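You operate a simulated robot arm through the tools that you are given. There is no shell and no other tool.

You run a simulated robot arm. Do the job below in one go: nothing can be reset, and whatever is moved stays where it is left.

JOB
Set the sliding bar to the yellow card's size with that gauge block.
Fine: loosen the orange knob, slide the bar in till the block fills the gap, tighten the knob and put the block back where it stood. Touch the bar only with the air gauge at zero. Set down upright: what you pick out.

The check looks at the end state, three seconds after you hand in, the way a careful person would. Anything else that was tipped, shoved, dropped, spilled or broken makes it a failure.

ROBOT AND FRAMES
A 7-joint arm with a two-finger gripper, fixed in place. Base frame: the origin is on the floor under the middle of its stand, x ahead of it, y to its left, z up; the work surface is at about z = 850. Units: mm, rad, N and s.
With the tool pointing down near the work surface it reaches from about 340 to 720 mm from the base axis. Its first joint turns from -1.152 to 1.152 rad. Payload 2.45 kg.
The TCP is the grasp point between the finger pads, 26 mm short of the fingertips. In the tool frame z runs along the fingers and y along their closing line. The gripper opens to 96 mm; its body begins 69 mm behind the TCP.
Orientation is that of the tool frame in the base frame, as a unit quaternion [x, y, z, w]. With the fingers straight down and closing along the base's y, the tool's x points along the base's -x, its y along +y and its z along -z.

CONTROLS
- The arm moves only by the tool arm_command. Its argument "rows" is a list of rows, each an object of numbers (a shift or turn left out is 0, a gripper value left out holds the last): "jaw": the gripper command, from -1 (shut) to 1 (fully open), values between in proportion; "tx", "ty", "tz": the shift along the base's x, y, z in units of 200 mm (1.0 is 200 mm); "ax", "ay", "az": the turn, a rotation vector about the base's x, y, z in units of 45 degrees (1.0 is 45 degrees). In form: [{"jaw": .., "tx": .., "ty": .., "tz": .., "ax": .., "ay": .., "az": ..}, ...]. A call has 1 to 20 rows; each row is the pose to reach, as a shift and turn from the pose commanded when the call began. A call with a number of a shift or a turn outside -1 to 1 is refused whole. Rows are played at 5 a second. More than 50 mm and 0.15 rad between two rows, or a gripper value outside its range, and nothing of the call is played. Where a pose cannot be reached the arm comes as near as it can. A force on the tool above 40 N (or 10 N above the force at the start of the call, whichever is more), or a blocked arm, ends the call early, and 0.2 s more pass. The fingers move at their own pace (about 50 mm/s each) and stop on an object; they squeeze with about 39 N. The grip force told is the motor's: it shows also when the fingers shut on nothing. Time passes only in rows, and 0.2 s behind the last, so rows that repeat a pose let the fingers close. It gives the time, the measured TCP pose, the force on the tool (base axes), the opening and the grip force at its end, in the units of the frame above (readings bear some noise), with the torque about the TCP (base axes, N m) and any sound that the robot's microphone picked up, and new pictures: "show" is both (left out), scene, wrist or none.
- Cameras (640 x 400 px; columns grow to the right, rows downward): "scene" is fixed at [160.7, -392.2, 1417.7]; the picture's right is [0.80, -0.60, 0.00], its down [-0.38, -0.51, -0.77] and it looks along [0.46, 0.62, -0.63] (base axes); focal length 311 px, centre (320, 200). "wrist" rides on the gripper at [82, 3, -98] in the tool frame; the picture's right is [-0.04, 1.00, 0.00], its down [-0.73, -0.03, -0.68] and it looks along [-0.68, -0.03, 0.73] (tool axes); focal length 256 px, centre (320, 200). There is no depth. A picture from a camera that has moved, and an enlarged one, comes with that camera's place and axes in the base frame and with its lens.
- zoom(camera, box): a new picture of the part [left, top, right, bottom] of that camera's present view, enlarged. No time passes.
- finish_job(): hands the job in; it is judged then, once.

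Nothing tells you positions but the pictures and the camera data. Unless the task says otherwise, let go and move clear before handing in.

The tools are called after "Call:" as a command line: name --argument value ..., lists and objects as JSON in quotes. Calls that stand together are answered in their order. arm_command: Moves the arm, as the interface text tells. Its arguments: {"type":"object","properties":{"rows":{"type":"array"},"show":{"type":"string","enum":["both","scene","wrist","none"]}},"required":["rows"]} The other tools are called the same way: zoom (camera, box) takes an enlarged picture of a part of a camera's view; finish_job () hands the job in.

At the start:

```text
t: 0.0
ee_pos: [424.4, -46.1, 1156.4]
tcp_rot: [0.0, 1.0, 0.0, 0.0]
wrist_force: [0.3, 0.5, -0.1]
wrist_torque: [0.05, 0.0, 0.05]
grip_width: 96.0
grip_force: 0.0
```

scene: 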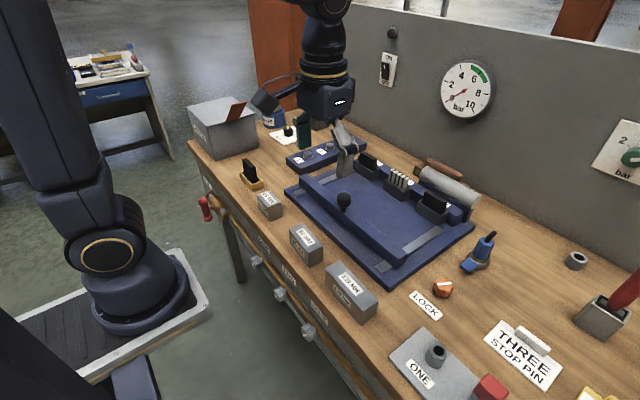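
wrist: 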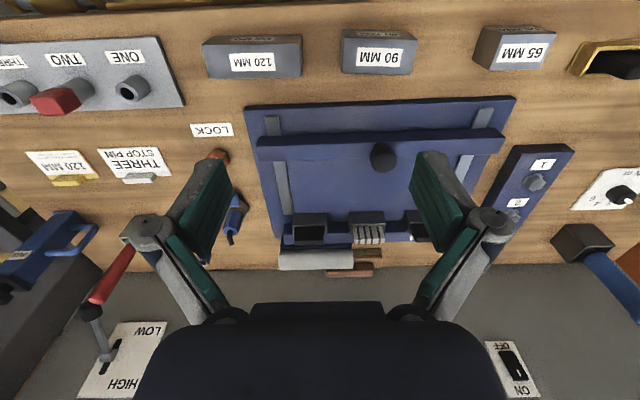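

I see a workbench with a blue fixture (sliding bar with a black knob handle), three gauge blocks (120, 90, 65 mm), an orange lock knob, a pressure gauge on the wall, and various levers. I'll look closer before moving.

Call:
zoom --camera "scene" --box '[260, 120, 500, 290]'

Call:
zoom --camera "scene" --box '[380, 250, 640, 400]'

Call:
zoom --camera "scene" --box '[420, 20, 640, 180]'

Call:
zoom --camera "scene" --box '[180, 80, 400, 230]'

Call:
zoom --camera "wrist" --box '[0, 20, 240, 200]'

Call:
zoom --camera "wrist" --box '[220, 80, 460, 280]'

Call:
zoom --camera "wrist" --box '[0, 200, 240, 400]'

Call:
zoom --camera "wrist" --box '[440, 20, 640, 400]'

```text
2.35 times, centred on (380, 205) of scene
camera zoom: at [160.7, -392.2, 1417.7], right [0.8, -0.6, 0.0], down [-0.38, -0.51, -0.77], along [0.46, 0.62, -0.63], focal length 731 px, centre (179, 188)
```

zoom: 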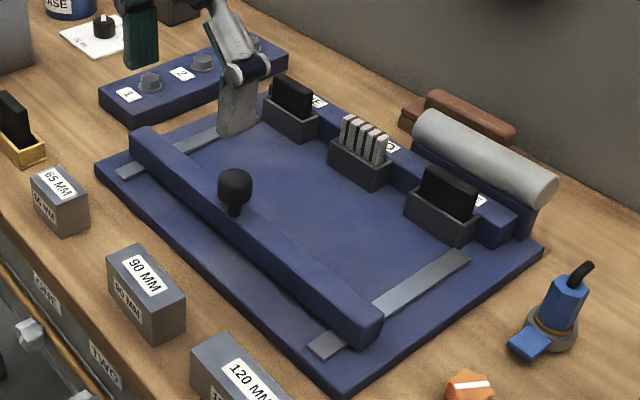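

```text
2.46 times, centred on (510, 325) of scene
camera zoom: at [160.7, -392.2, 1417.7], right [0.8, -0.6, 0.0], down [-0.38, -0.51, -0.77], along [0.46, 0.62, -0.63], focal length 765 px, centre (-148, -108)
```

zoom: 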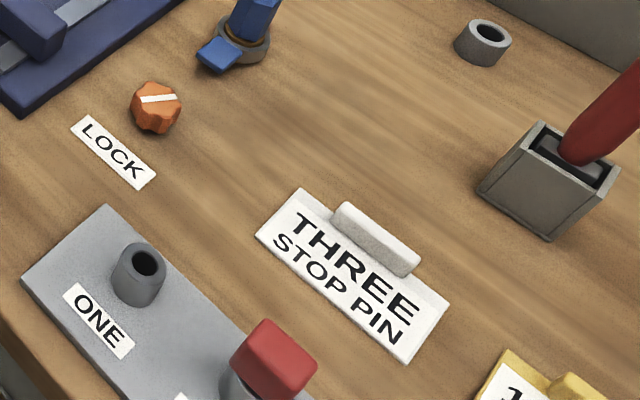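

```text
2.50 times, centred on (530, 100) of scene
camera zoom: at [160.7, -392.2, 1417.7], right [0.8, -0.6, 0.0], down [-0.38, -0.51, -0.77], along [0.46, 0.62, -0.63], focal length 777 px, centre (-205, 450)
```

zoom: 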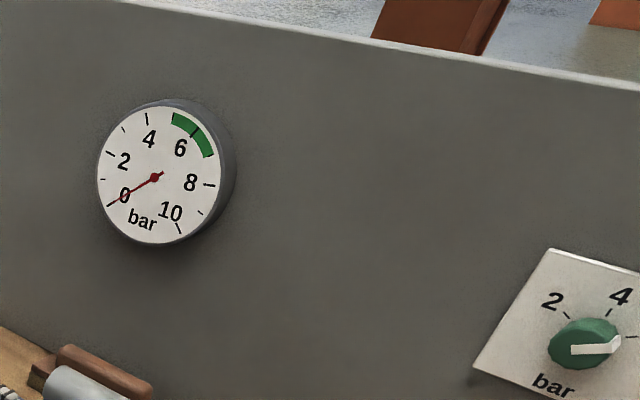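

```text
2.67 times, centred on (290, 155) of scene
camera zoom: at [160.7, -392.2, 1417.7], right [0.8, -0.6, 0.0], down [-0.38, -0.51, -0.77], along [0.46, 0.62, -0.63], focal length 828 px, centre (400, 320)
```

zoom: 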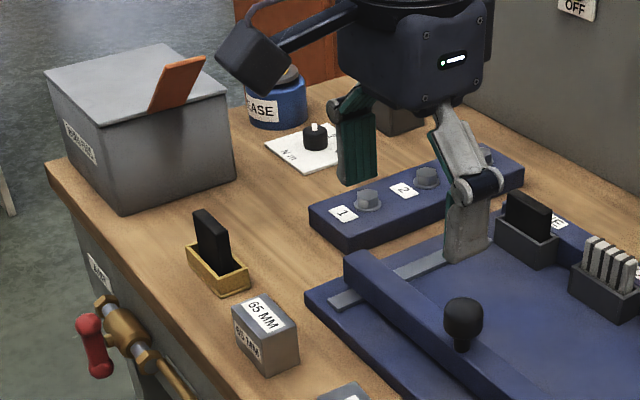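

```text
2.22 times, centred on (120, 110) of wrist
camera zoom: at [342.0, -42.1, 1255.5], right [0.04, 1.0, 0.0], down [0.73, -0.03, 0.68], along [0.68, -0.03, -0.73], focal length 569 px, centre (764, 400)
```

zoom: 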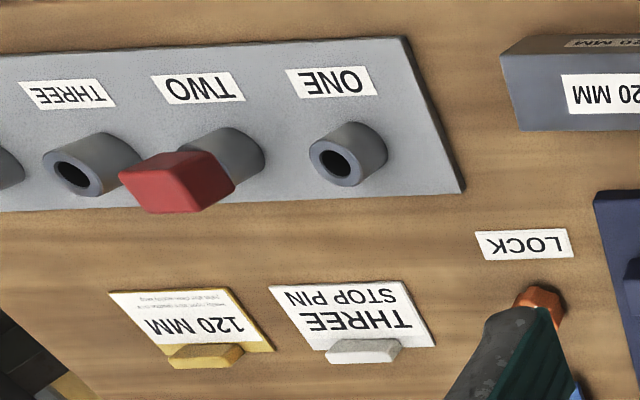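

```text
2.00 times, centred on (340, 180) of wrist
camera zoom: at [342.0, -42.1, 1255.5], right [0.04, 1.0, 0.0], down [0.73, -0.03, 0.68], along [0.68, -0.03, -0.73], focal length 512 px, centre (280, 240)
```

zoom: 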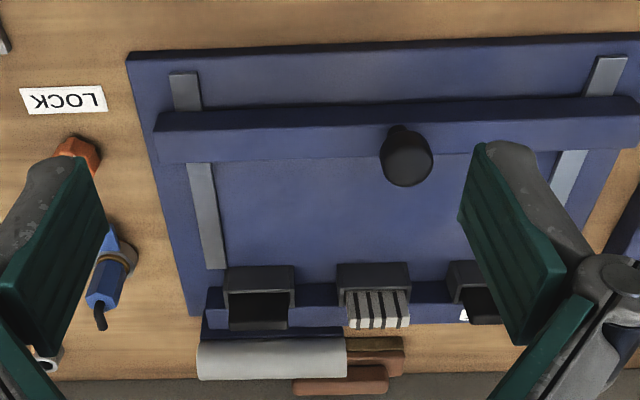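

```text
2.00 times, centred on (120, 300) of wrist
camera zoom: at [342.0, -42.1, 1255.5], right [0.04, 1.0, 0.0], down [0.73, -0.03, 0.68], along [0.68, -0.03, -0.73], focal length 512 px, centre (720, 0)
```

zoom: 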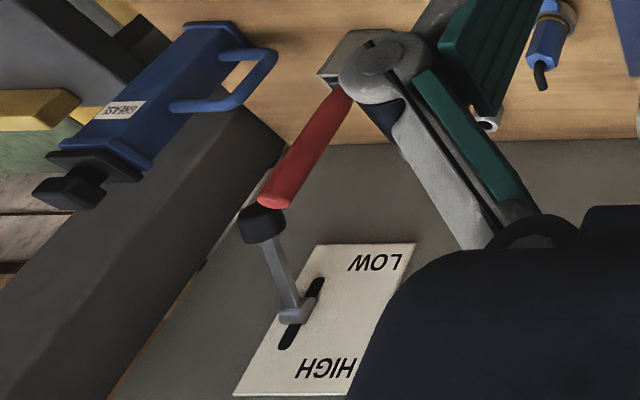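

```text
1.05 times, centred on (540, 210) of wrist (not enlarged: the box is as wide or as high as the picture)
camera zoom: at [342.0, -42.1, 1255.5], right [0.04, 1.0, 0.0], down [0.73, -0.03, 0.68], along [0.68, -0.03, -0.73], focal length 270 px, centre (88, 190)
```

zoom: 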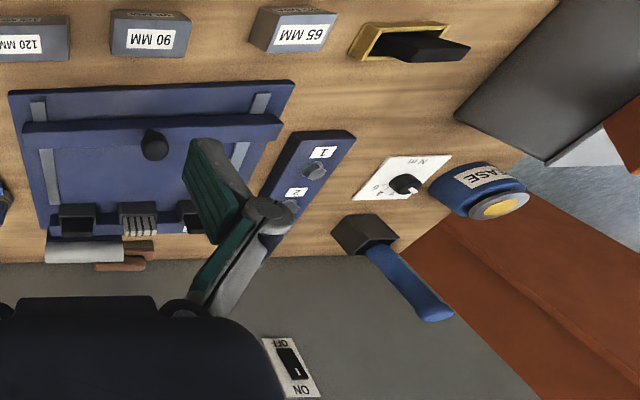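

The yellow card seems to read 120 MM; I'll check its fine print and the fixture details more closely before acting.

Call:
zoom --camera "wrist" --box '[15, 140, 115, 200]'

Call:
zoom --camera "scene" --box '[340, 140, 490, 230]'

Call:
zoom --camera "scene" --box '[540, 330, 640, 400]'

Call:
zoom --camera "scene" --box '[240, 180, 400, 330]'

Call:
zoom --camera "wrist" --box '[190, 20, 390, 130]'

Call:
zoom --camera "scene" --box '[360, 20, 460, 100]'

```text
6.40 times, centred on (65, 170) of wrist
camera zoom: at [342.0, -42.1, 1255.5], right [0.04, 1.0, 0.0], down [0.73, -0.03, 0.68], along [0.68, -0.03, -0.73], focal length 1638 px, centre (1952, 392)
```

zoom: 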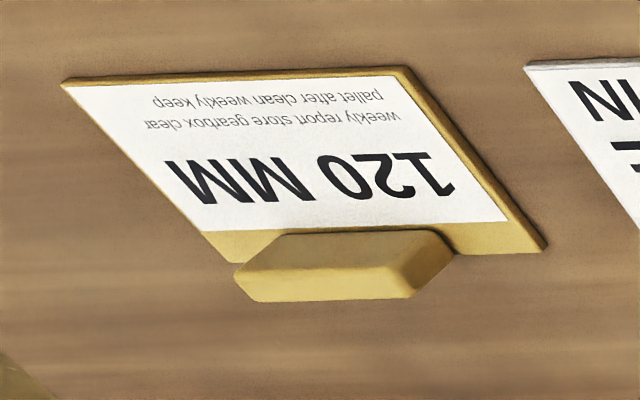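

```text
4.27 times, centred on (415, 185) of scene
camera zoom: at [160.7, -392.2, 1417.7], right [0.8, -0.6, 0.0], down [-0.38, -0.51, -0.77], along [0.46, 0.62, -0.63], focal length 1326 px, centre (-85, 264)
```

zoom: 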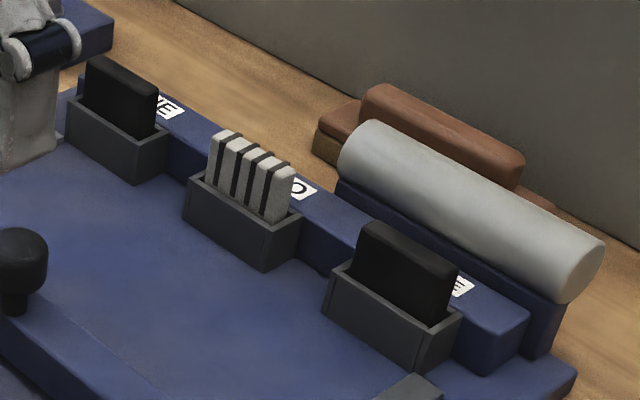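

```text
5.71 times, centred on (590, 365) of scene
camera zoom: at [160.7, -392.2, 1417.7], right [0.8, -0.6, 0.0], down [-0.38, -0.51, -0.77], along [0.46, 0.62, -0.63], focal length 1775 px, centre (-1223, -743)
```

zoom: 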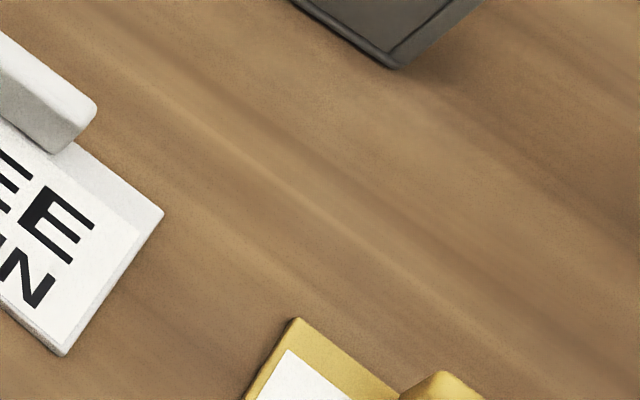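

```text
2.67 times, centred on (320, 255) of scene
camera zoom: at [160.7, -392.2, 1417.7], right [0.8, -0.6, 0.0], down [-0.38, -0.51, -0.77], along [0.46, 0.62, -0.63], focal length 828 px, centre (320, 53)
```

zoom: 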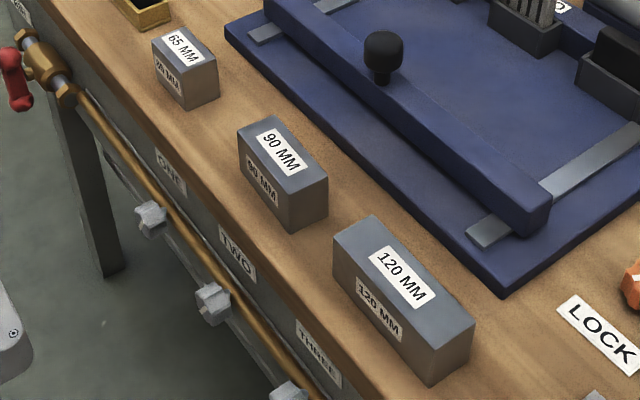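

```text
3.20 times, centred on (290, 75) of wrist
camera zoom: at [342.0, -42.1, 1255.5], right [0.04, 1.0, 0.0], down [0.73, -0.03, 0.68], along [0.68, -0.03, -0.73], focal length 819 px, centre (416, 600)
```

zoom: 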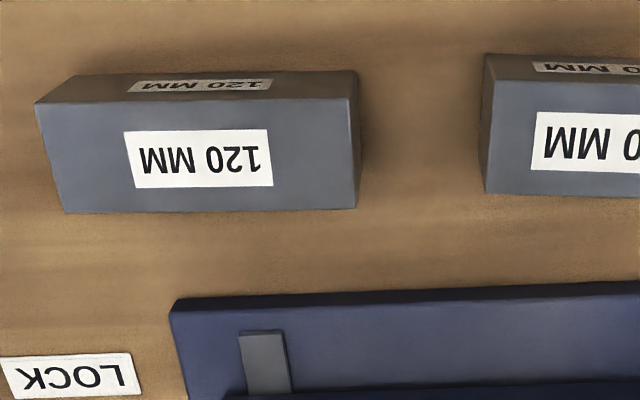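

```text
5.00 times, centred on (410, 60) of scene
camera zoom: at [160.7, -392.2, 1417.7], right [0.8, -0.6, 0.0], down [-0.38, -0.51, -0.77], along [0.46, 0.62, -0.63], focal length 1553 px, centre (-130, 900)
```

zoom: 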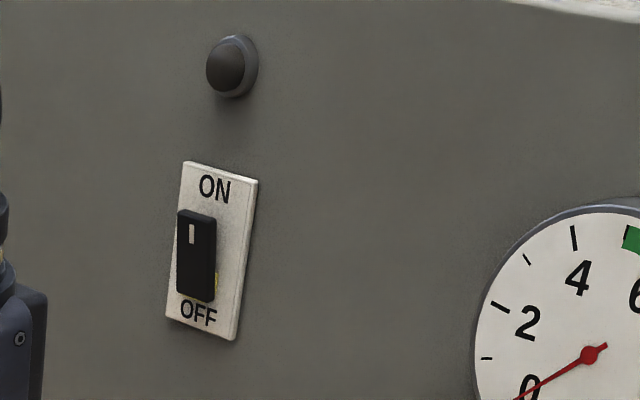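

The yellow card reads 120 MM, so the 120 MM block is the one to use. The gauge needle is on 0. I'll bring the wrist camera in over the fixture to measure the bar, the fence and the gap.

Call:
arm_command --rows '[{"jaw": 1, "tx": 0.11, "ty": 0.05, "tz": -0.05}, {"tx": 0.22, "ty": 0.1, "tz": -0.12}, {"tx": 0.33, "ty": 0.15, "tz": -0.2}, {"tx": 0.44, "ty": 0.2, "tz": -0.3}, {"tx": 0.55, "ty": 0.25, "tz": -0.4}, {"tx": 0.66, "ty": 0.3, "tz": -0.5}, {"tx": 0.66, "ty": 0.3, "tz": -0.55}, {"tx": 0.66, "ty": 0.3, "tz": -0.55}]'

```text
t: 1.8
ee_pos: [555.9, 15.4, 1046.0]
tcp_rot: [0.0, 1.0, 0.0, 0.0]
wrist_force: [-0.3, 0.4, -0.1]
wrist_torque: [-0.02, -0.01, 0.01]
grip_width: 96.5
grip_force: 0.0
camera wrist: at [474.2, 18.6, 1145.7], right [0.04, 1.0, 0.0], down [0.73, -0.03, 0.68], along [0.68, -0.03, -0.73], focal length 256 px, centre (320, 200)
```

scene: 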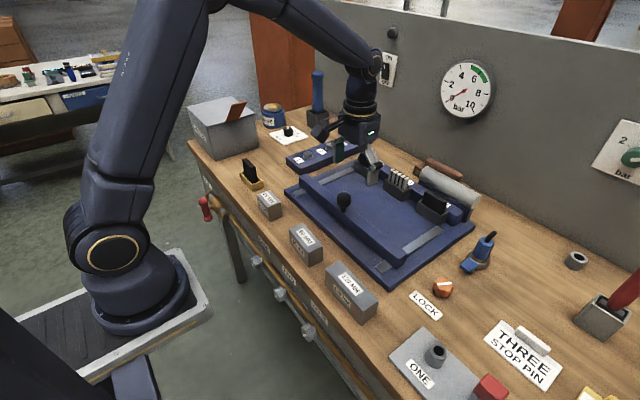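
wrist: 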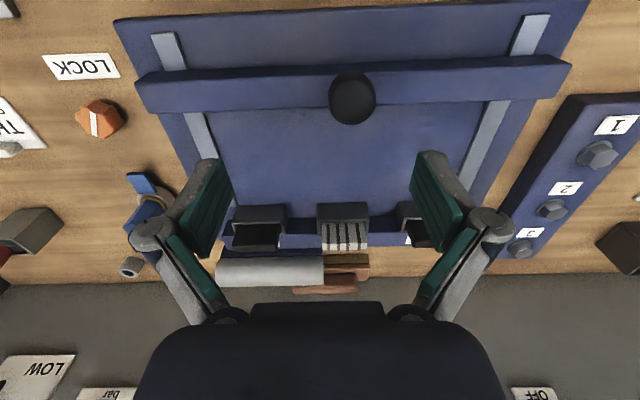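

Call:
zoom --camera "wrist" --box '[200, 150, 460, 300]'

Call:
zoom --camera "wrist" --box '[30, 20, 230, 180]'

Call:
zoom --camera "wrist" --box '[110, 0, 350, 150]'

Call:
zoom --camera "wrist" --box '[340, 0, 600, 150]'

Call:
zoom --camera "scene" --box '[350, 160, 490, 290]'

```text
2.46 times, centred on (330, 225) of wrist
camera zoom: at [474.2, 18.6, 1145.7], right [0.04, 1.0, 0.0], down [0.73, -0.03, 0.68], along [0.68, -0.03, -0.73], focal length 630 px, centre (295, 138)
```

zoom: 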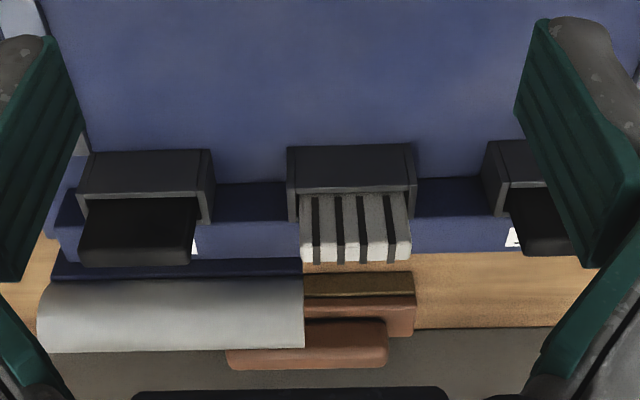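

```text
2.50 times, centred on (130, 100) of wrist
camera zoom: at [474.2, 18.6, 1145.7], right [0.04, 1.0, 0.0], down [0.73, -0.03, 0.68], along [0.68, -0.03, -0.73], focal length 640 px, centre (795, 450)
```

zoom: 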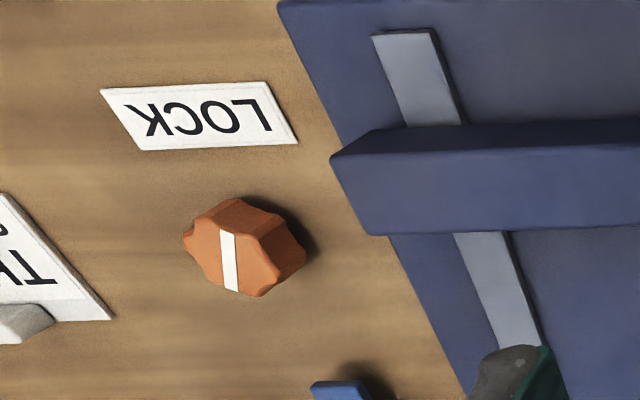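

```text
2.67 times, centred on (230, 75) of wrist
camera zoom: at [474.2, 18.6, 1145.7], right [0.04, 1.0, 0.0], down [0.73, -0.03, 0.68], along [0.68, -0.03, -0.73], focal length 683 px, centre (560, 533)
```

zoom: 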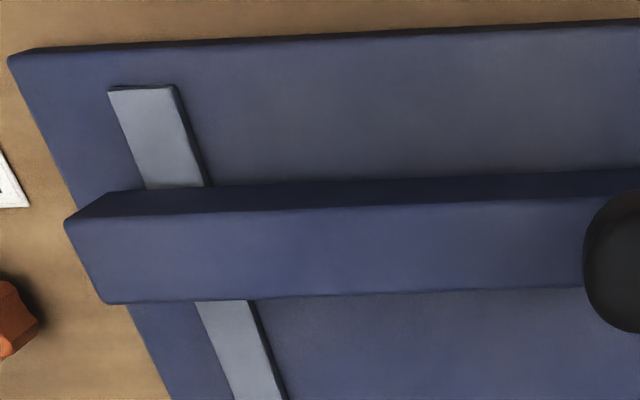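

```text
2.46 times, centred on (470, 75) of wrist
camera zoom: at [474.2, 18.6, 1145.7], right [0.04, 1.0, 0.0], down [0.73, -0.03, 0.68], along [0.68, -0.03, -0.73], focal length 630 px, centre (-49, 508)
```

zoom: 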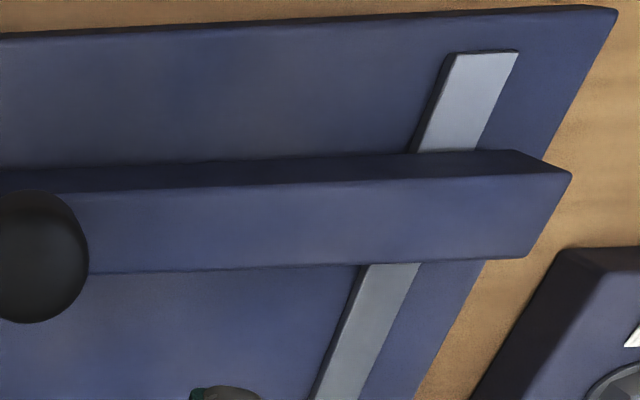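

```text
3.08 times, centred on (420, 225) of scene
camera zoom: at [160.7, -392.2, 1417.7], right [0.8, -0.6, 0.0], down [-0.38, -0.51, -0.77], along [0.46, 0.62, -0.63], focal length 956 px, centre (12, 123)
```

zoom: 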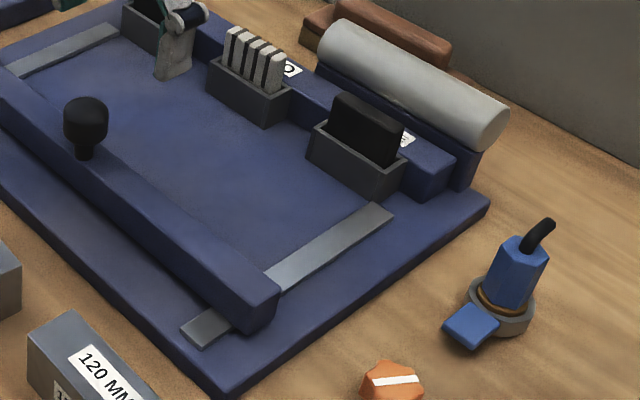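

The fixture has a bar on two rails and a fence at the back with three pockets and labels behind them. I want a view of the fence labels and the block seat, so I'll raise the hand a little and move forward.

Call:
arm_command --rows '[{"tx": 0.1, "tz": 0.1}, {"tx": 0.25, "tz": 0.2}, {"tx": 0.4, "tz": 0.3}, {"tx": 0.55, "tz": 0.35}, {"tx": 0.7, "tz": 0.35}, {"tx": 0.7, "tz": 0.35}]'

```text
t: 3.2
ee_pos: [695.5, 13.6, 1115.9]
tcp_rot: [0.0, 1.0, 0.0, 0.0]
wrist_force: [0.4, 0.4, -0.6]
wrist_torque: [0.01, 0.0, -0.01]
grip_width: 95.8
grip_force: 0.0
camera wrist: at [613.8, 17.0, 1215.0], right [0.04, 1.0, 0.0], down [0.73, -0.03, 0.68], along [0.68, -0.03, -0.74], focal length 256 px, centre (320, 200)
```

scene: 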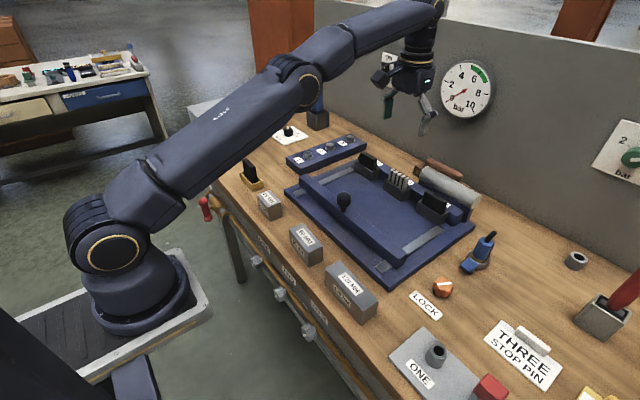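
wrist: 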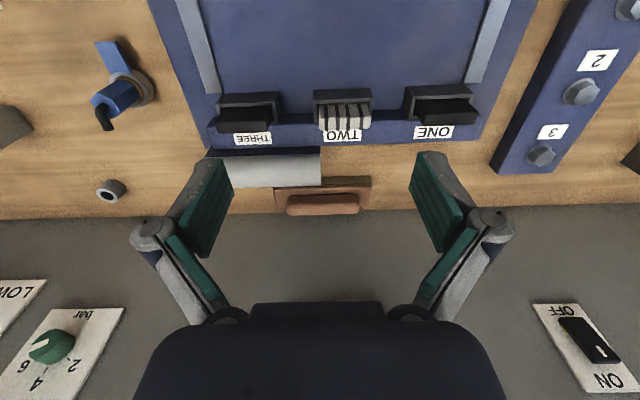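

Call:
zoom --camera "wrist" --box '[190, 60, 500, 220]'

Call:
zoom --camera "scene" --box '[280, 140, 480, 290]'

Call:
zoom --camera "scene" --box '[340, 145, 450, 215]'

```text
2.06 times, centred on (345, 140) of wrist
camera zoom: at [613.8, 17.0, 1215.0], right [0.04, 1.0, 0.0], down [0.73, -0.03, 0.68], along [0.68, -0.03, -0.74], focal length 528 px, centre (268, 324)
```

zoom: 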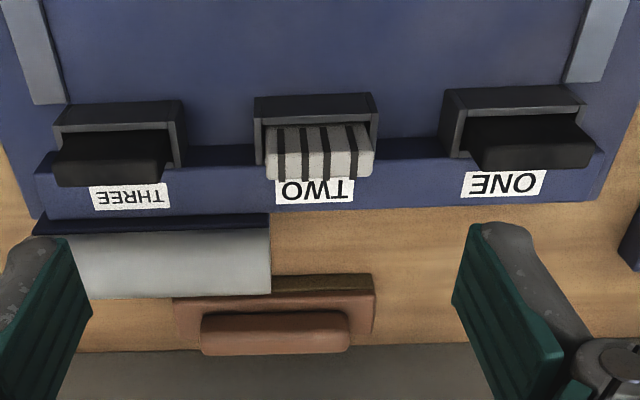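

```text
2.67 times, centred on (380, 215) of scene
camera zoom: at [160.7, -392.2, 1417.7], right [0.8, -0.6, 0.0], down [-0.38, -0.51, -0.77], along [0.46, 0.62, -0.63], focal length 828 px, centre (160, 160)
```

zoom: 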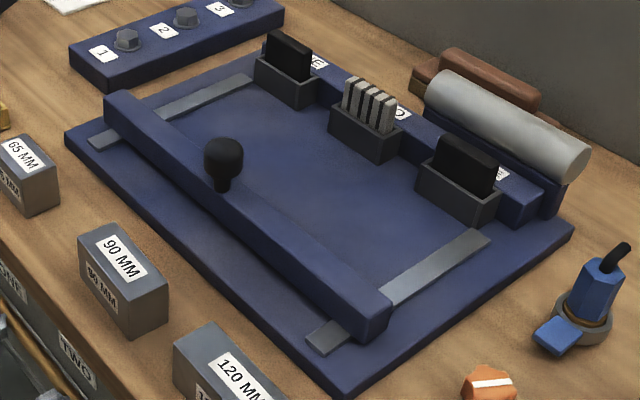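

```text
5.71 times, centred on (395, 180) of scene
camera zoom: at [160.7, -392.2, 1417.7], right [0.8, -0.6, 0.0], down [-0.38, -0.51, -0.77], along [0.46, 0.62, -0.63], focal length 1775 px, centre (-109, 314)
```

zoom: 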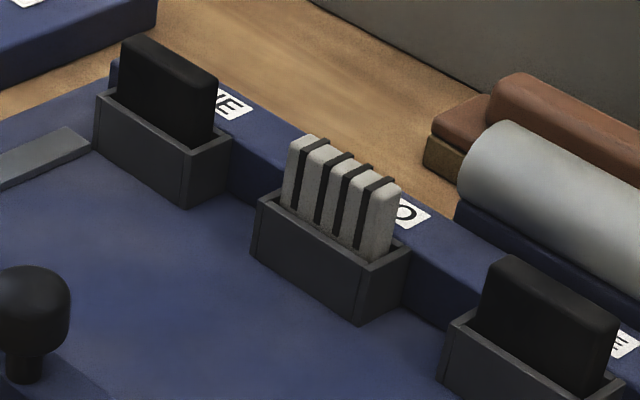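

The pockets are labelled ONE, TWO and THREE. I need an accurate measurement of the space between and in front of the pockets, so I'll go in lower and look straight at the fence.

Call:
arm_command --rows '[{"tx": -0.1, "ty": 0.0, "tz": -0.2}, {"tx": -0.2, "ty": 0.03, "tz": -0.38}, {"tx": -0.28, "ty": 0.05, "tz": -0.55}, {"tx": -0.3, "ty": 0.05, "tz": -0.6}, {"tx": -0.3, "ty": 0.05, "tz": -0.6}]' --show "wrist"

Call:
zoom --camera "wrist" --box '[210, 120, 430, 250]'

```text
t: 4.4
ee_pos: [637.1, 23.9, 997.3]
tcp_rot: [0.0, 1.0, 0.0, 0.0]
wrist_force: [0.2, -0.4, -0.8]
wrist_torque: [0.03, 0.02, 0.01]
grip_width: 95.7
grip_force: 0.1
camera wrist: at [554.2, 27.2, 1095.2], right [0.04, 1.0, 0.0], down [0.73, -0.03, 0.68], along [0.68, -0.03, -0.73], focal length 256 px, centre (320, 200)
```

wrist: 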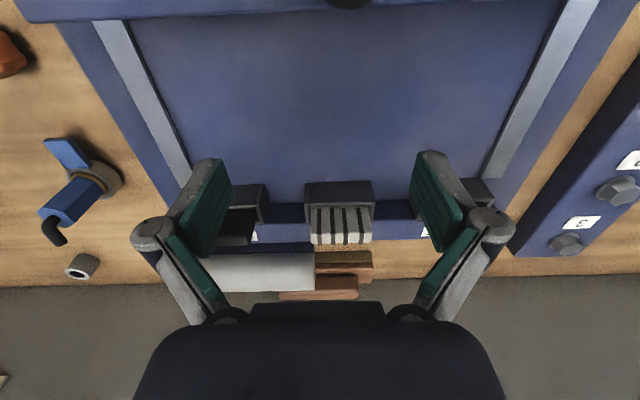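

```text
2.91 times, centred on (320, 185) of wrist
camera zoom: at [554.2, 27.2, 1095.2], right [0.04, 1.0, 0.0], down [0.73, -0.03, 0.68], along [0.68, -0.03, -0.73], focal length 745 px, centre (320, 244)
```

zoom: 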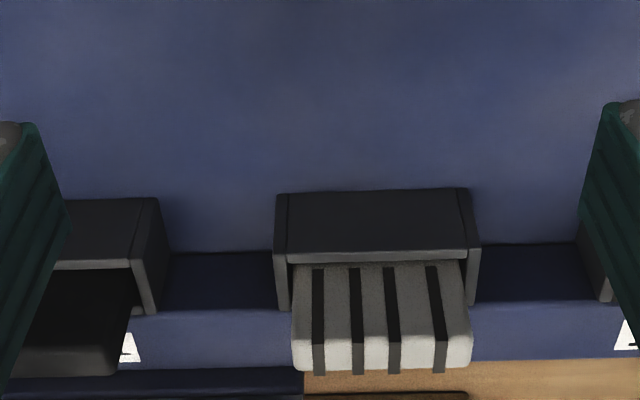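

The pocket fronts sit about 30 mm ahead of the fence, the rails end at that same plane, and pocket TWO lies on the bar's centre line. That makes the gap the space between the bar and the pocket fronts. Next I'll move over the orange lock knob to look at it.

Call:
arm_command --rows '[{"tx": -0.02, "ty": -0.1, "tz": 0.15}, {"tx": -0.08, "ty": -0.3, "tz": 0.25}, {"tx": -0.14, "ty": -0.5, "tz": 0.25}, {"tx": -0.2, "ty": -0.7, "tz": 0.25}, {"tx": -0.23, "ty": -0.9, "tz": 0.25}, {"tx": -0.23, "ty": -1.0, "tz": 0.2}, {"tx": -0.23, "ty": -1.0, "tz": 0.1}, {"tx": -0.23, "ty": -1.0, "tz": 0.1}]' --show "wrist"

Call:
zoom --camera "scene" --box '[400, 230, 520, 330]'

Call:
zoom --camera "wrist" --box '[180, 30, 380, 170]'

```text
t: 6.2
ee_pos: [590.3, -175.5, 1016.2]
tcp_rot: [0.0, 1.0, 0.0, 0.0]
wrist_force: [0.2, -0.3, -1.0]
wrist_torque: [0.02, 0.03, -0.01]
grip_width: 96.1
grip_force: 0.1
camera wrist: at [508.0, -171.9, 1115.3], right [0.04, 1.0, 0.0], down [0.73, -0.03, 0.68], along [0.68, -0.03, -0.73], focal length 256 px, centre (320, 200)
```

wrist: 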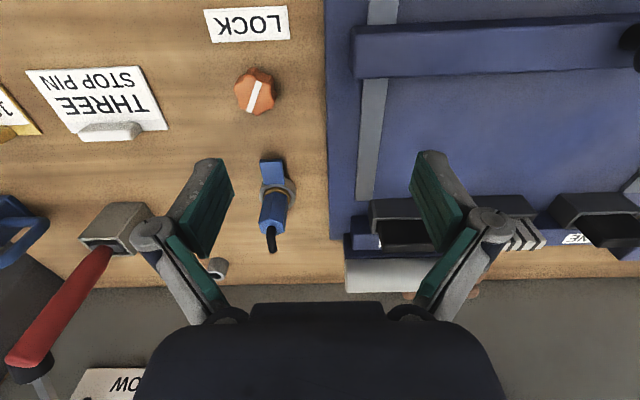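

```text
4.00 times, centred on (460, 280) of scene
camera zoom: at [160.7, -392.2, 1417.7], right [0.8, -0.6, 0.0], down [-0.38, -0.51, -0.77], along [0.46, 0.62, -0.63], focal length 1243 px, centre (-240, -120)
```

zoom: 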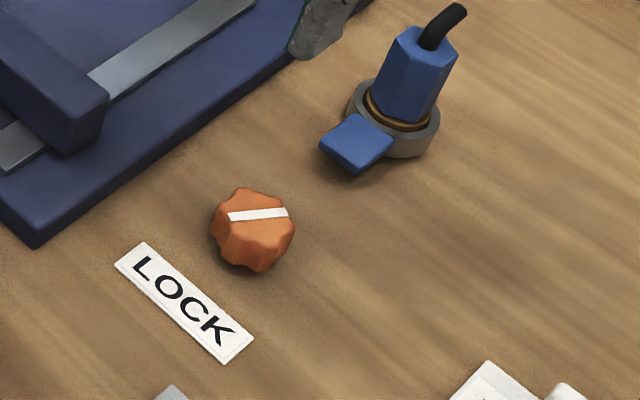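

```text
2.86 times, centred on (280, 100) of wrist
camera zoom: at [508.0, -171.9, 1115.3], right [0.04, 1.0, 0.0], down [0.73, -0.03, 0.68], along [0.68, -0.03, -0.73], focal length 731 px, centre (434, 486)
```

zoom: 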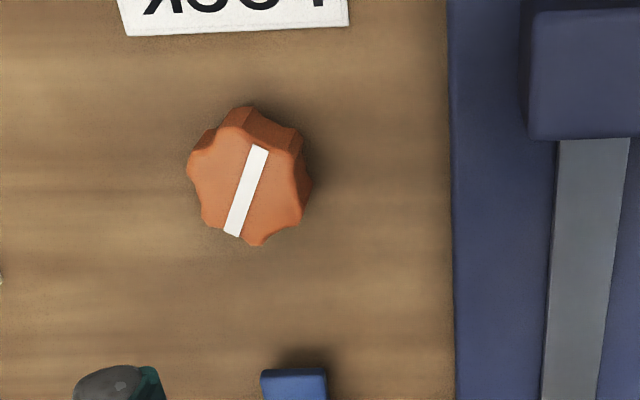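

The knob sits at about (596, -236), with its top near z = 879. I'll line up above it with the jaws part-open and pre-turned clockwise, so there is room to turn counter-clockwise.

Call:
arm_command --rows '[{"jaw": 0.35, "tx": 0.005, "ty": -0.06, "az": -0.15}, {"tx": 0.01, "ty": -0.12, "az": -0.3}, {"tx": 0.015, "ty": -0.2, "az": -0.45}, {"tx": 0.02, "ty": -0.26, "az": -0.6}, {"tx": 0.0285, "ty": -0.302, "tz": -0.1, "az": -0.75}, {"tx": 0.0285, "ty": -0.302, "tz": -0.2, "az": -0.9}, {"tx": 0.0285, "ty": -0.302, "tz": -0.3, "az": -1.0}, {"tx": 0.0285, "ty": -0.302, "tz": -0.4, "az": -1.0}, {"tx": 0.0285, "ty": -0.302, "tz": -0.4, "az": -1.0}]'

Call:
zoom --camera "wrist" --box '[220, 80, 420, 240]'

Call:
zoom --camera "scene" --box '[380, 200, 540, 320]'

```text
t: 8.2
ee_pos: [594.7, -236.5, 937.1]
tcp_rot: [0.383, 0.924, 0.0, 0.0]
wrist_force: [-0.7, 0.0, 0.5]
wrist_torque: [-0.03, 0.0, -0.03]
grip_width: 65.0
grip_force: 0.0
camera wrist: at [539.7, -177.0, 1035.9], right [0.74, 0.68, 0.0], down [0.5, -0.54, 0.68], along [0.46, -0.5, -0.73], focal length 256 px, centre (320, 200)
```

scene: 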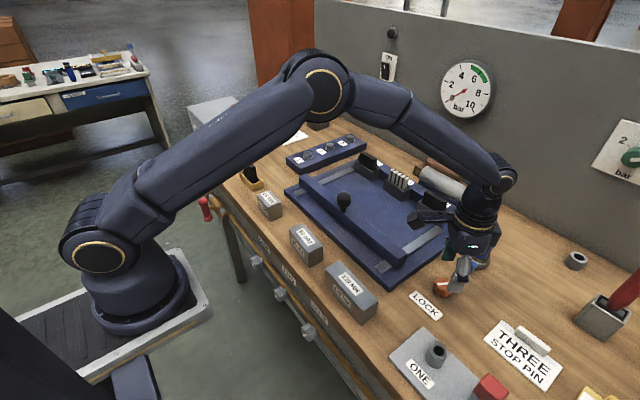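
wrist: 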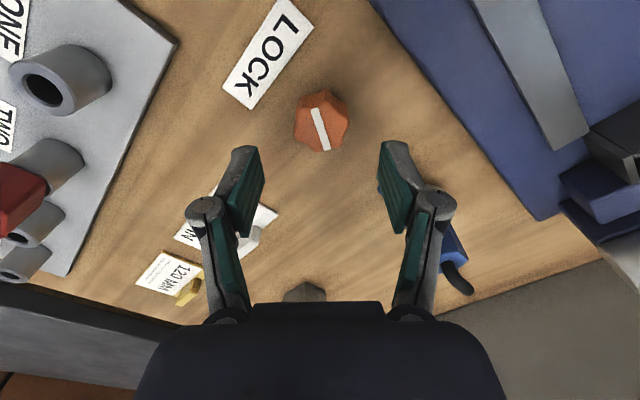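

```text
2.50 times, centred on (320, 160) of wrist
camera zoom: at [539.7, -177.0, 1035.9], right [0.74, 0.68, 0.0], down [0.5, -0.54, 0.68], along [0.46, -0.5, -0.73], focal length 640 px, centre (320, 300)
```

zoom: 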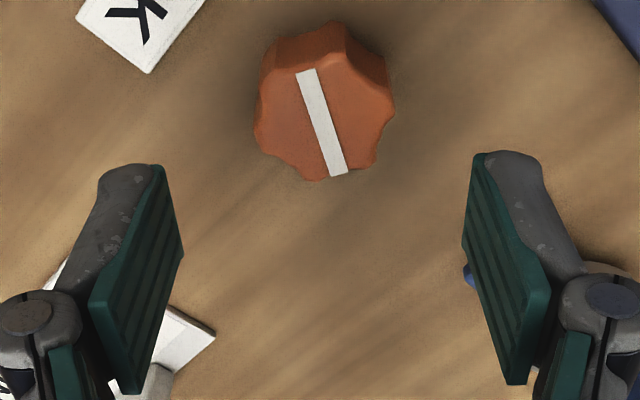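

```text
3.33 times, centred on (460, 260) of scene
camera zoom: at [160.7, -392.2, 1417.7], right [0.8, -0.6, 0.0], down [-0.38, -0.51, -0.77], along [0.46, 0.62, -0.63], focal length 1036 px, centre (-147, 0)
```

zoom: 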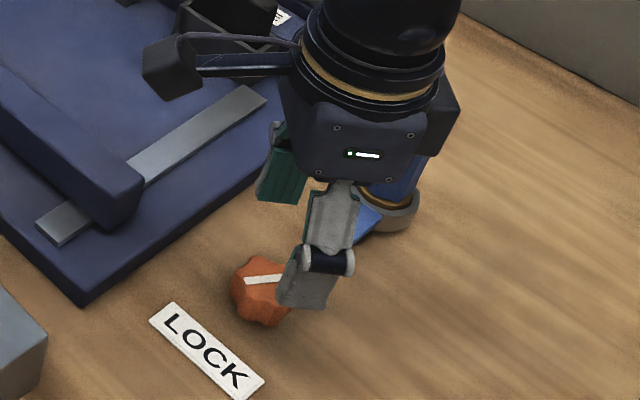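

Alignment over the knob is good. I'll lower around it and close the jaws.

Call:
arm_command --rows '[{"tx": 0.004, "tz": -0.08}, {"tx": 0.004, "tz": -0.16}, {"tx": 0.004, "tz": -0.22}, {"tx": 0.004, "tz": -0.265}, {"tx": 0.004, "tz": -0.27}]'

Call:
zoom --camera "wrist" --box '[220, 80, 420, 240]'

Call:
zoom --camera "scene" --box '[380, 200, 540, 320]'

```text
t: 9.4
ee_pos: [596.5, -235.9, 882.4]
tcp_rot: [0.383, 0.924, 0.0, 0.0]
wrist_force: [-1.3, 0.0, 0.1]
wrist_torque: [-0.01, 0.03, 0.02]
grip_width: 64.8
grip_force: 0.0
camera wrist: at [541.2, -175.9, 981.9], right [0.73, 0.68, 0.0], down [0.5, -0.54, 0.68], along [0.46, -0.5, -0.73], focal length 256 px, centre (320, 200)
```

scene: 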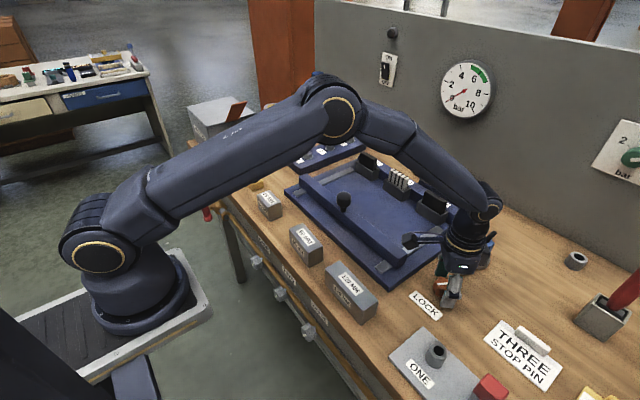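
wrist: 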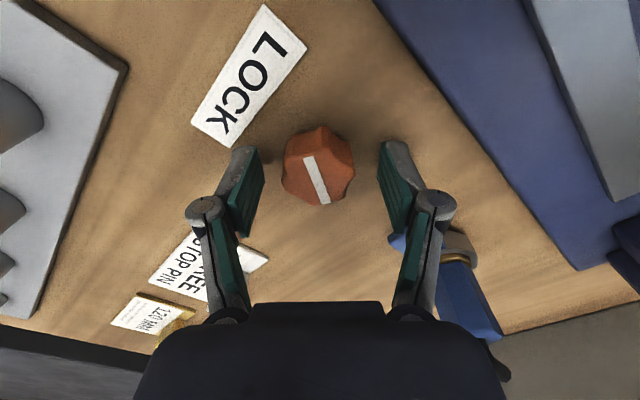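

```text
2.50 times, centred on (320, 160) of wrist
camera zoom: at [541.2, -175.9, 981.9], right [0.73, 0.68, 0.0], down [0.5, -0.54, 0.68], along [0.46, -0.5, -0.73], focal length 640 px, centre (320, 300)
```

zoom: 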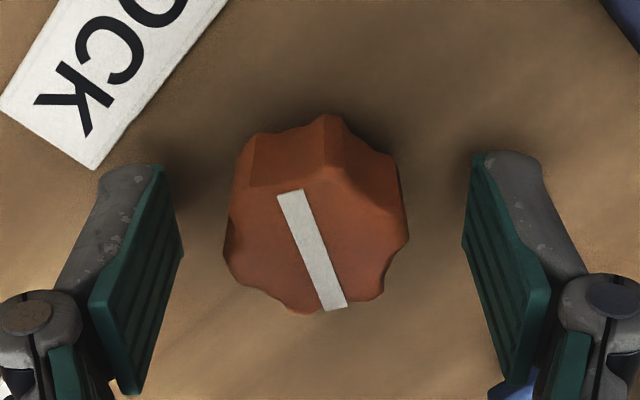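

```text
3.33 times, centred on (460, 260) of scene
camera zoom: at [160.7, -392.2, 1417.7], right [0.8, -0.6, 0.0], down [-0.38, -0.51, -0.77], along [0.46, 0.62, -0.63], focal length 1036 px, centre (-147, 0)
```

zoom: 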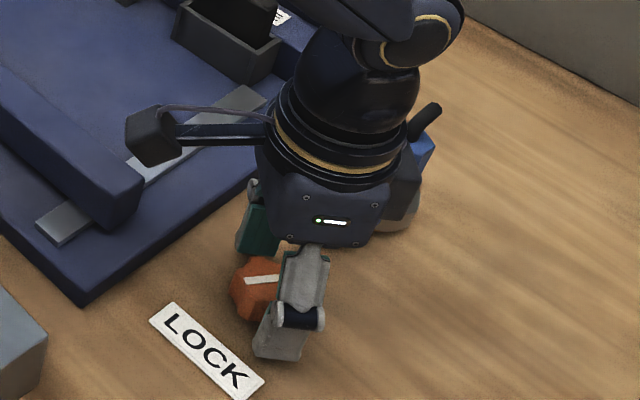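

Call:
arm_command --rows '[{"tx": -0.0125}, {"tx": -0.0125, "jaw": -1}, {"tx": -0.0125}, {"tx": -0.0125}, {"tx": -0.0125}]'

Call:
zoom --camera "wrist" --box '[220, 80, 420, 240]'

```text
t: 10.6
ee_pos: [596.1, -234.1, 884.6]
tcp_rot: [0.383, 0.924, 0.0, 0.0]
wrist_force: [5.6, 4.2, -1.6]
wrist_torque: [0.16, -0.49, -0.01]
grip_width: 36.4
grip_force: 44.8
camera wrist: at [539.2, -175.5, 982.0], right [0.73, 0.68, 0.0], down [0.5, -0.54, 0.68], along [0.46, -0.5, -0.73], focal length 256 px, centre (320, 200)
```

scene: 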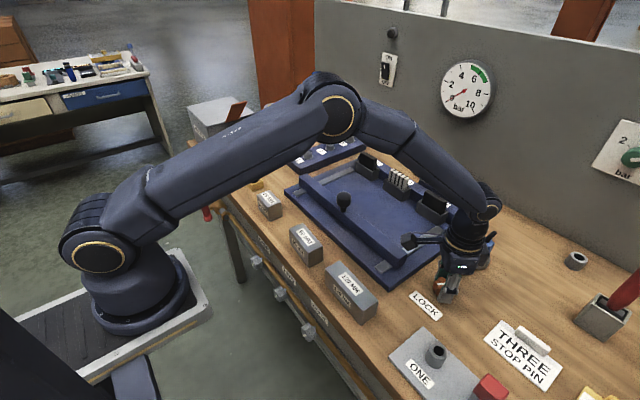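
wrist: 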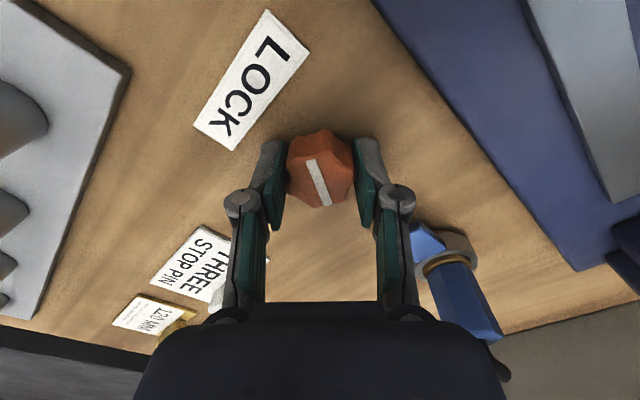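

```text
2.50 times, centred on (320, 160) of wrist
camera zoom: at [539.2, -175.5, 982.0], right [0.73, 0.68, 0.0], down [0.5, -0.54, 0.68], along [0.46, -0.5, -0.73], focal length 640 px, centre (320, 300)
```

zoom: 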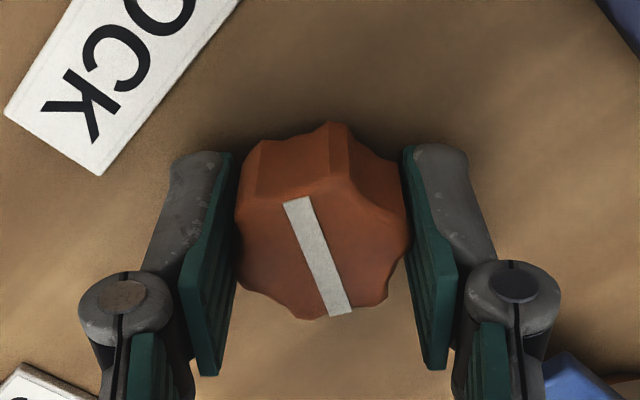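

The knob is gripped at 36 mm. I'll re-centre slightly to relieve the side force and turn it counter-clockwise.

Call:
arm_command --rows '[{"tx": 0.01, "ty": 0.01}, {"tx": 0.01, "ty": 0.01, "az": 0.1}, {"tx": 0.01, "ty": 0.01, "az": 0.2}, {"tx": 0.01, "ty": 0.01, "az": 0.3}, {"tx": 0.01, "ty": 0.01, "az": 0.4}, {"tx": 0.01, "ty": 0.01, "az": 0.5}, {"tx": 0.01, "ty": 0.01, "az": 0.6}, {"tx": 0.01, "ty": 0.01, "az": 0.6}]'

Call:
zoom --camera "wrist" --box '[220, 80, 420, 240]'

```text
t: 12.4
ee_pos: [595.7, -235.4, 884.1]
tcp_rot: [0.156, 0.988, -0.002, 0.001]
wrist_force: [-8.6, -9.7, 12.9]
wrist_torque: [-0.21, 0.53, 0.01]
grip_width: 36.1
grip_force: 45.3
camera wrist: at [518.2, -206.7, 981.8], right [0.35, 0.94, 0.0], down [0.69, -0.25, 0.68], along [0.64, -0.24, -0.73], focal length 256 px, centre (320, 200)
```

scene: 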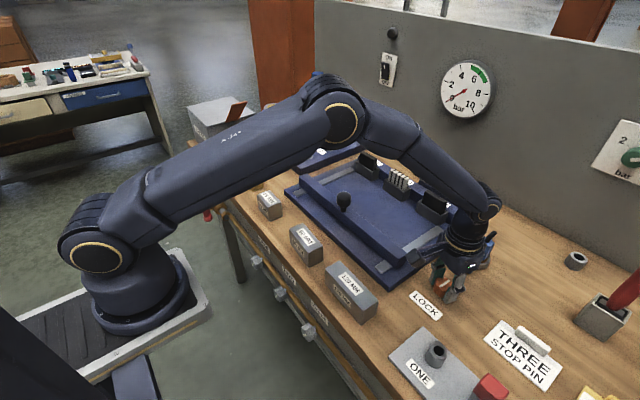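
wrist: 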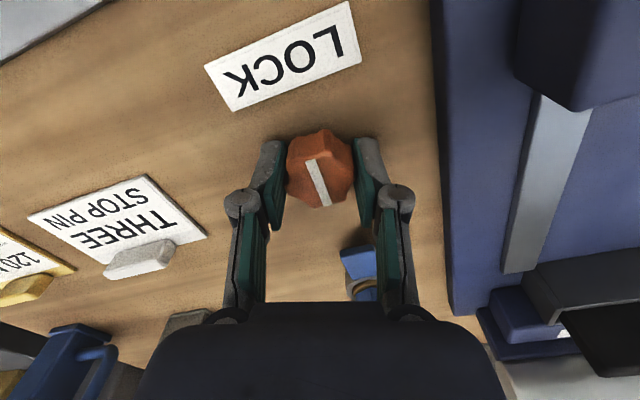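

```text
2.50 times, centred on (320, 160) of wrist
camera zoom: at [518.2, -206.7, 981.8], right [0.35, 0.94, 0.0], down [0.69, -0.25, 0.68], along [0.64, -0.24, -0.73], focal length 640 px, centre (320, 300)
```

zoom: 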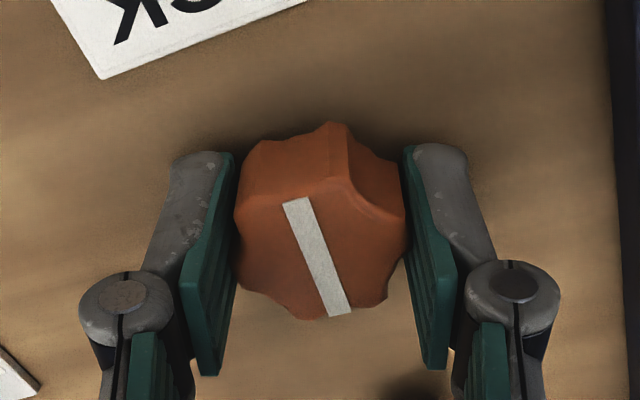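

The knob turned with the gripper, about 27° so far. I'll keep turning, easing the side load a little.

Call:
arm_command --rows '[{"tx": -0.006, "ty": -0.006, "tz": 0.005}, {"tx": -0.006, "ty": -0.006, "tz": 0.005, "az": 0.1}, {"tx": -0.006, "ty": -0.006, "tz": 0.005, "az": 0.2}, {"tx": -0.006, "ty": -0.006, "tz": 0.005, "az": 0.3}, {"tx": -0.006, "ty": -0.006, "tz": 0.005, "az": 0.4}, {"tx": -0.006, "ty": -0.006, "tz": 0.005, "az": 0.5}, {"tx": -0.006, "ty": -0.006, "tz": 0.005, "az": 0.6}, {"tx": -0.006, "ty": -0.006, "tz": 0.005, "az": 0.6}]'

Call:
zoom --camera "wrist" --box '[220, 80, 420, 240]'

```text
t: 14.2
ee_pos: [595.7, -234.3, 884.0]
tcp_rot: [-0.08, 0.997, 0.0, -0.001]
wrist_force: [10.3, -9.5, -15.9]
wrist_torque: [0.03, -0.42, 0.04]
grip_width: 36.2
grip_force: 45.2
camera wrist: at [513.9, -244.7, 981.9], right [-0.12, 0.99, 0.0], down [0.73, 0.09, 0.68], along [0.67, 0.08, -0.73], focal length 256 px, centre (320, 200)
```

scene: 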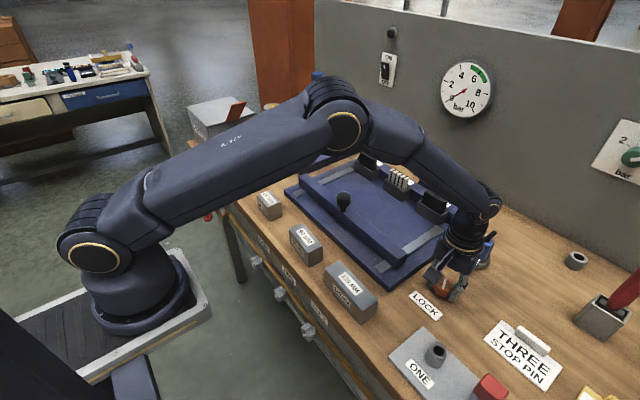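
wrist: 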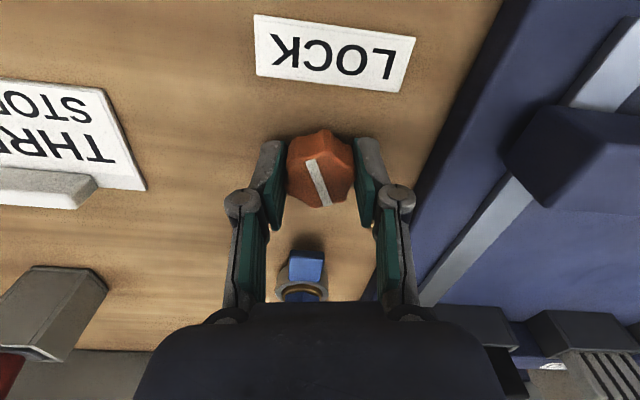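

```text
2.50 times, centred on (320, 160) of wrist
camera zoom: at [513.9, -244.7, 981.9], right [-0.12, 0.99, 0.0], down [0.73, 0.09, 0.68], along [0.67, 0.08, -0.73], focal length 640 px, centre (320, 300)
```

zoom: 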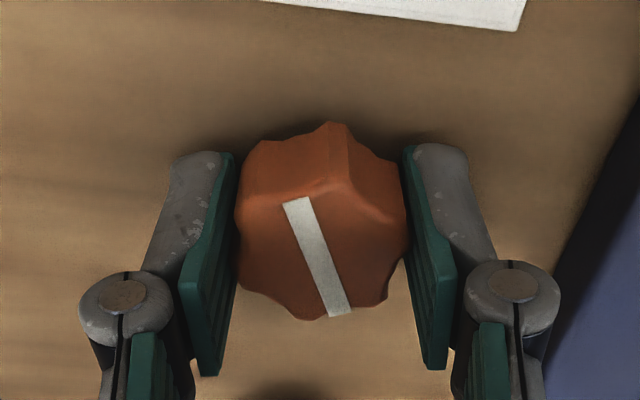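

Call:
arm_command --rows '[{"tx": 0.003, "ty": -0.003, "tz": -0.0025}, {"tx": 0.003, "ty": -0.003, "tz": -0.0025, "az": 0.1}, {"tx": 0.003, "ty": -0.003, "tz": -0.0025, "az": 0.2}, {"tx": 0.003, "ty": -0.003, "tz": -0.0025, "az": 0.3}, {"tx": 0.003, "ty": -0.003, "tz": -0.0025, "az": 0.4}, {"tx": 0.003, "ty": -0.003, "tz": -0.0025, "az": 0.5}, {"tx": 0.003, "ty": -0.003, "tz": -0.0025, "az": 0.6}, {"tx": 0.003, "ty": -0.003, "tz": -0.0025, "az": 0.7}, {"tx": 0.003, "ty": -0.003, "tz": -0.0025, "az": 0.8}, {"tx": 0.003, "ty": -0.003, "tz": -0.0025, "az": 0.8}]'

Call:
zoom --camera "wrist" --box '[220, 80, 420, 240]'

```text
t: 16.4
ee_pos: [595.9, -233.9, 883.6]
tcp_rot: [-0.383, 0.924, 0.002, -0.001]
wrist_force: [-3.2, 10.0, -1.3]
wrist_torque: [0.28, 0.2, 0.01]
grip_width: 36.2
grip_force: 45.8
camera wrist: at [535.2, -290.4, 981.9], right [-0.68, 0.73, 0.0], down [0.54, 0.5, 0.68], along [0.5, 0.46, -0.73], focal length 256 px, centre (320, 200)
```

scene: 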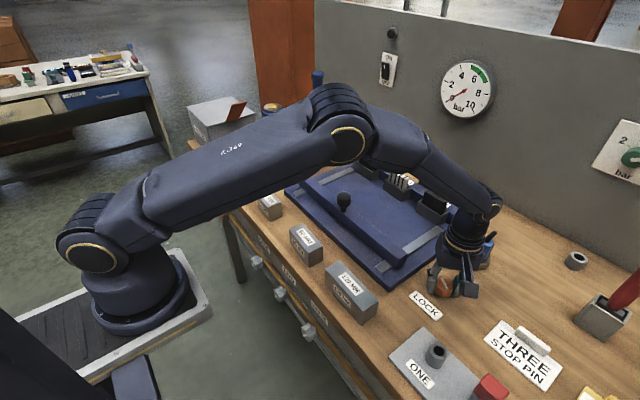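
wrist: 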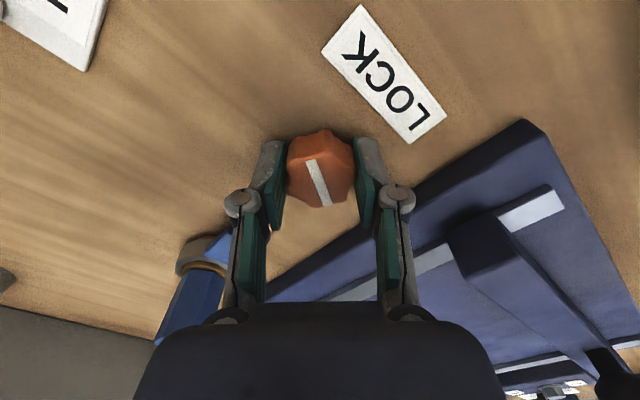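

```text
2.50 times, centred on (320, 160) of wrist
camera zoom: at [535.2, -290.4, 981.9], right [-0.68, 0.73, 0.0], down [0.54, 0.5, 0.68], along [0.5, 0.46, -0.73], focal length 640 px, centre (320, 300)
```

zoom: 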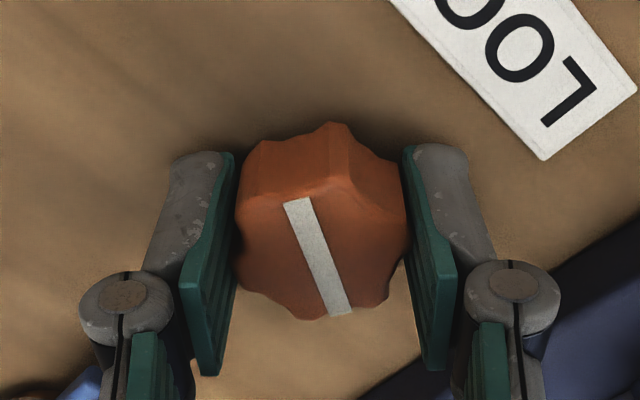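

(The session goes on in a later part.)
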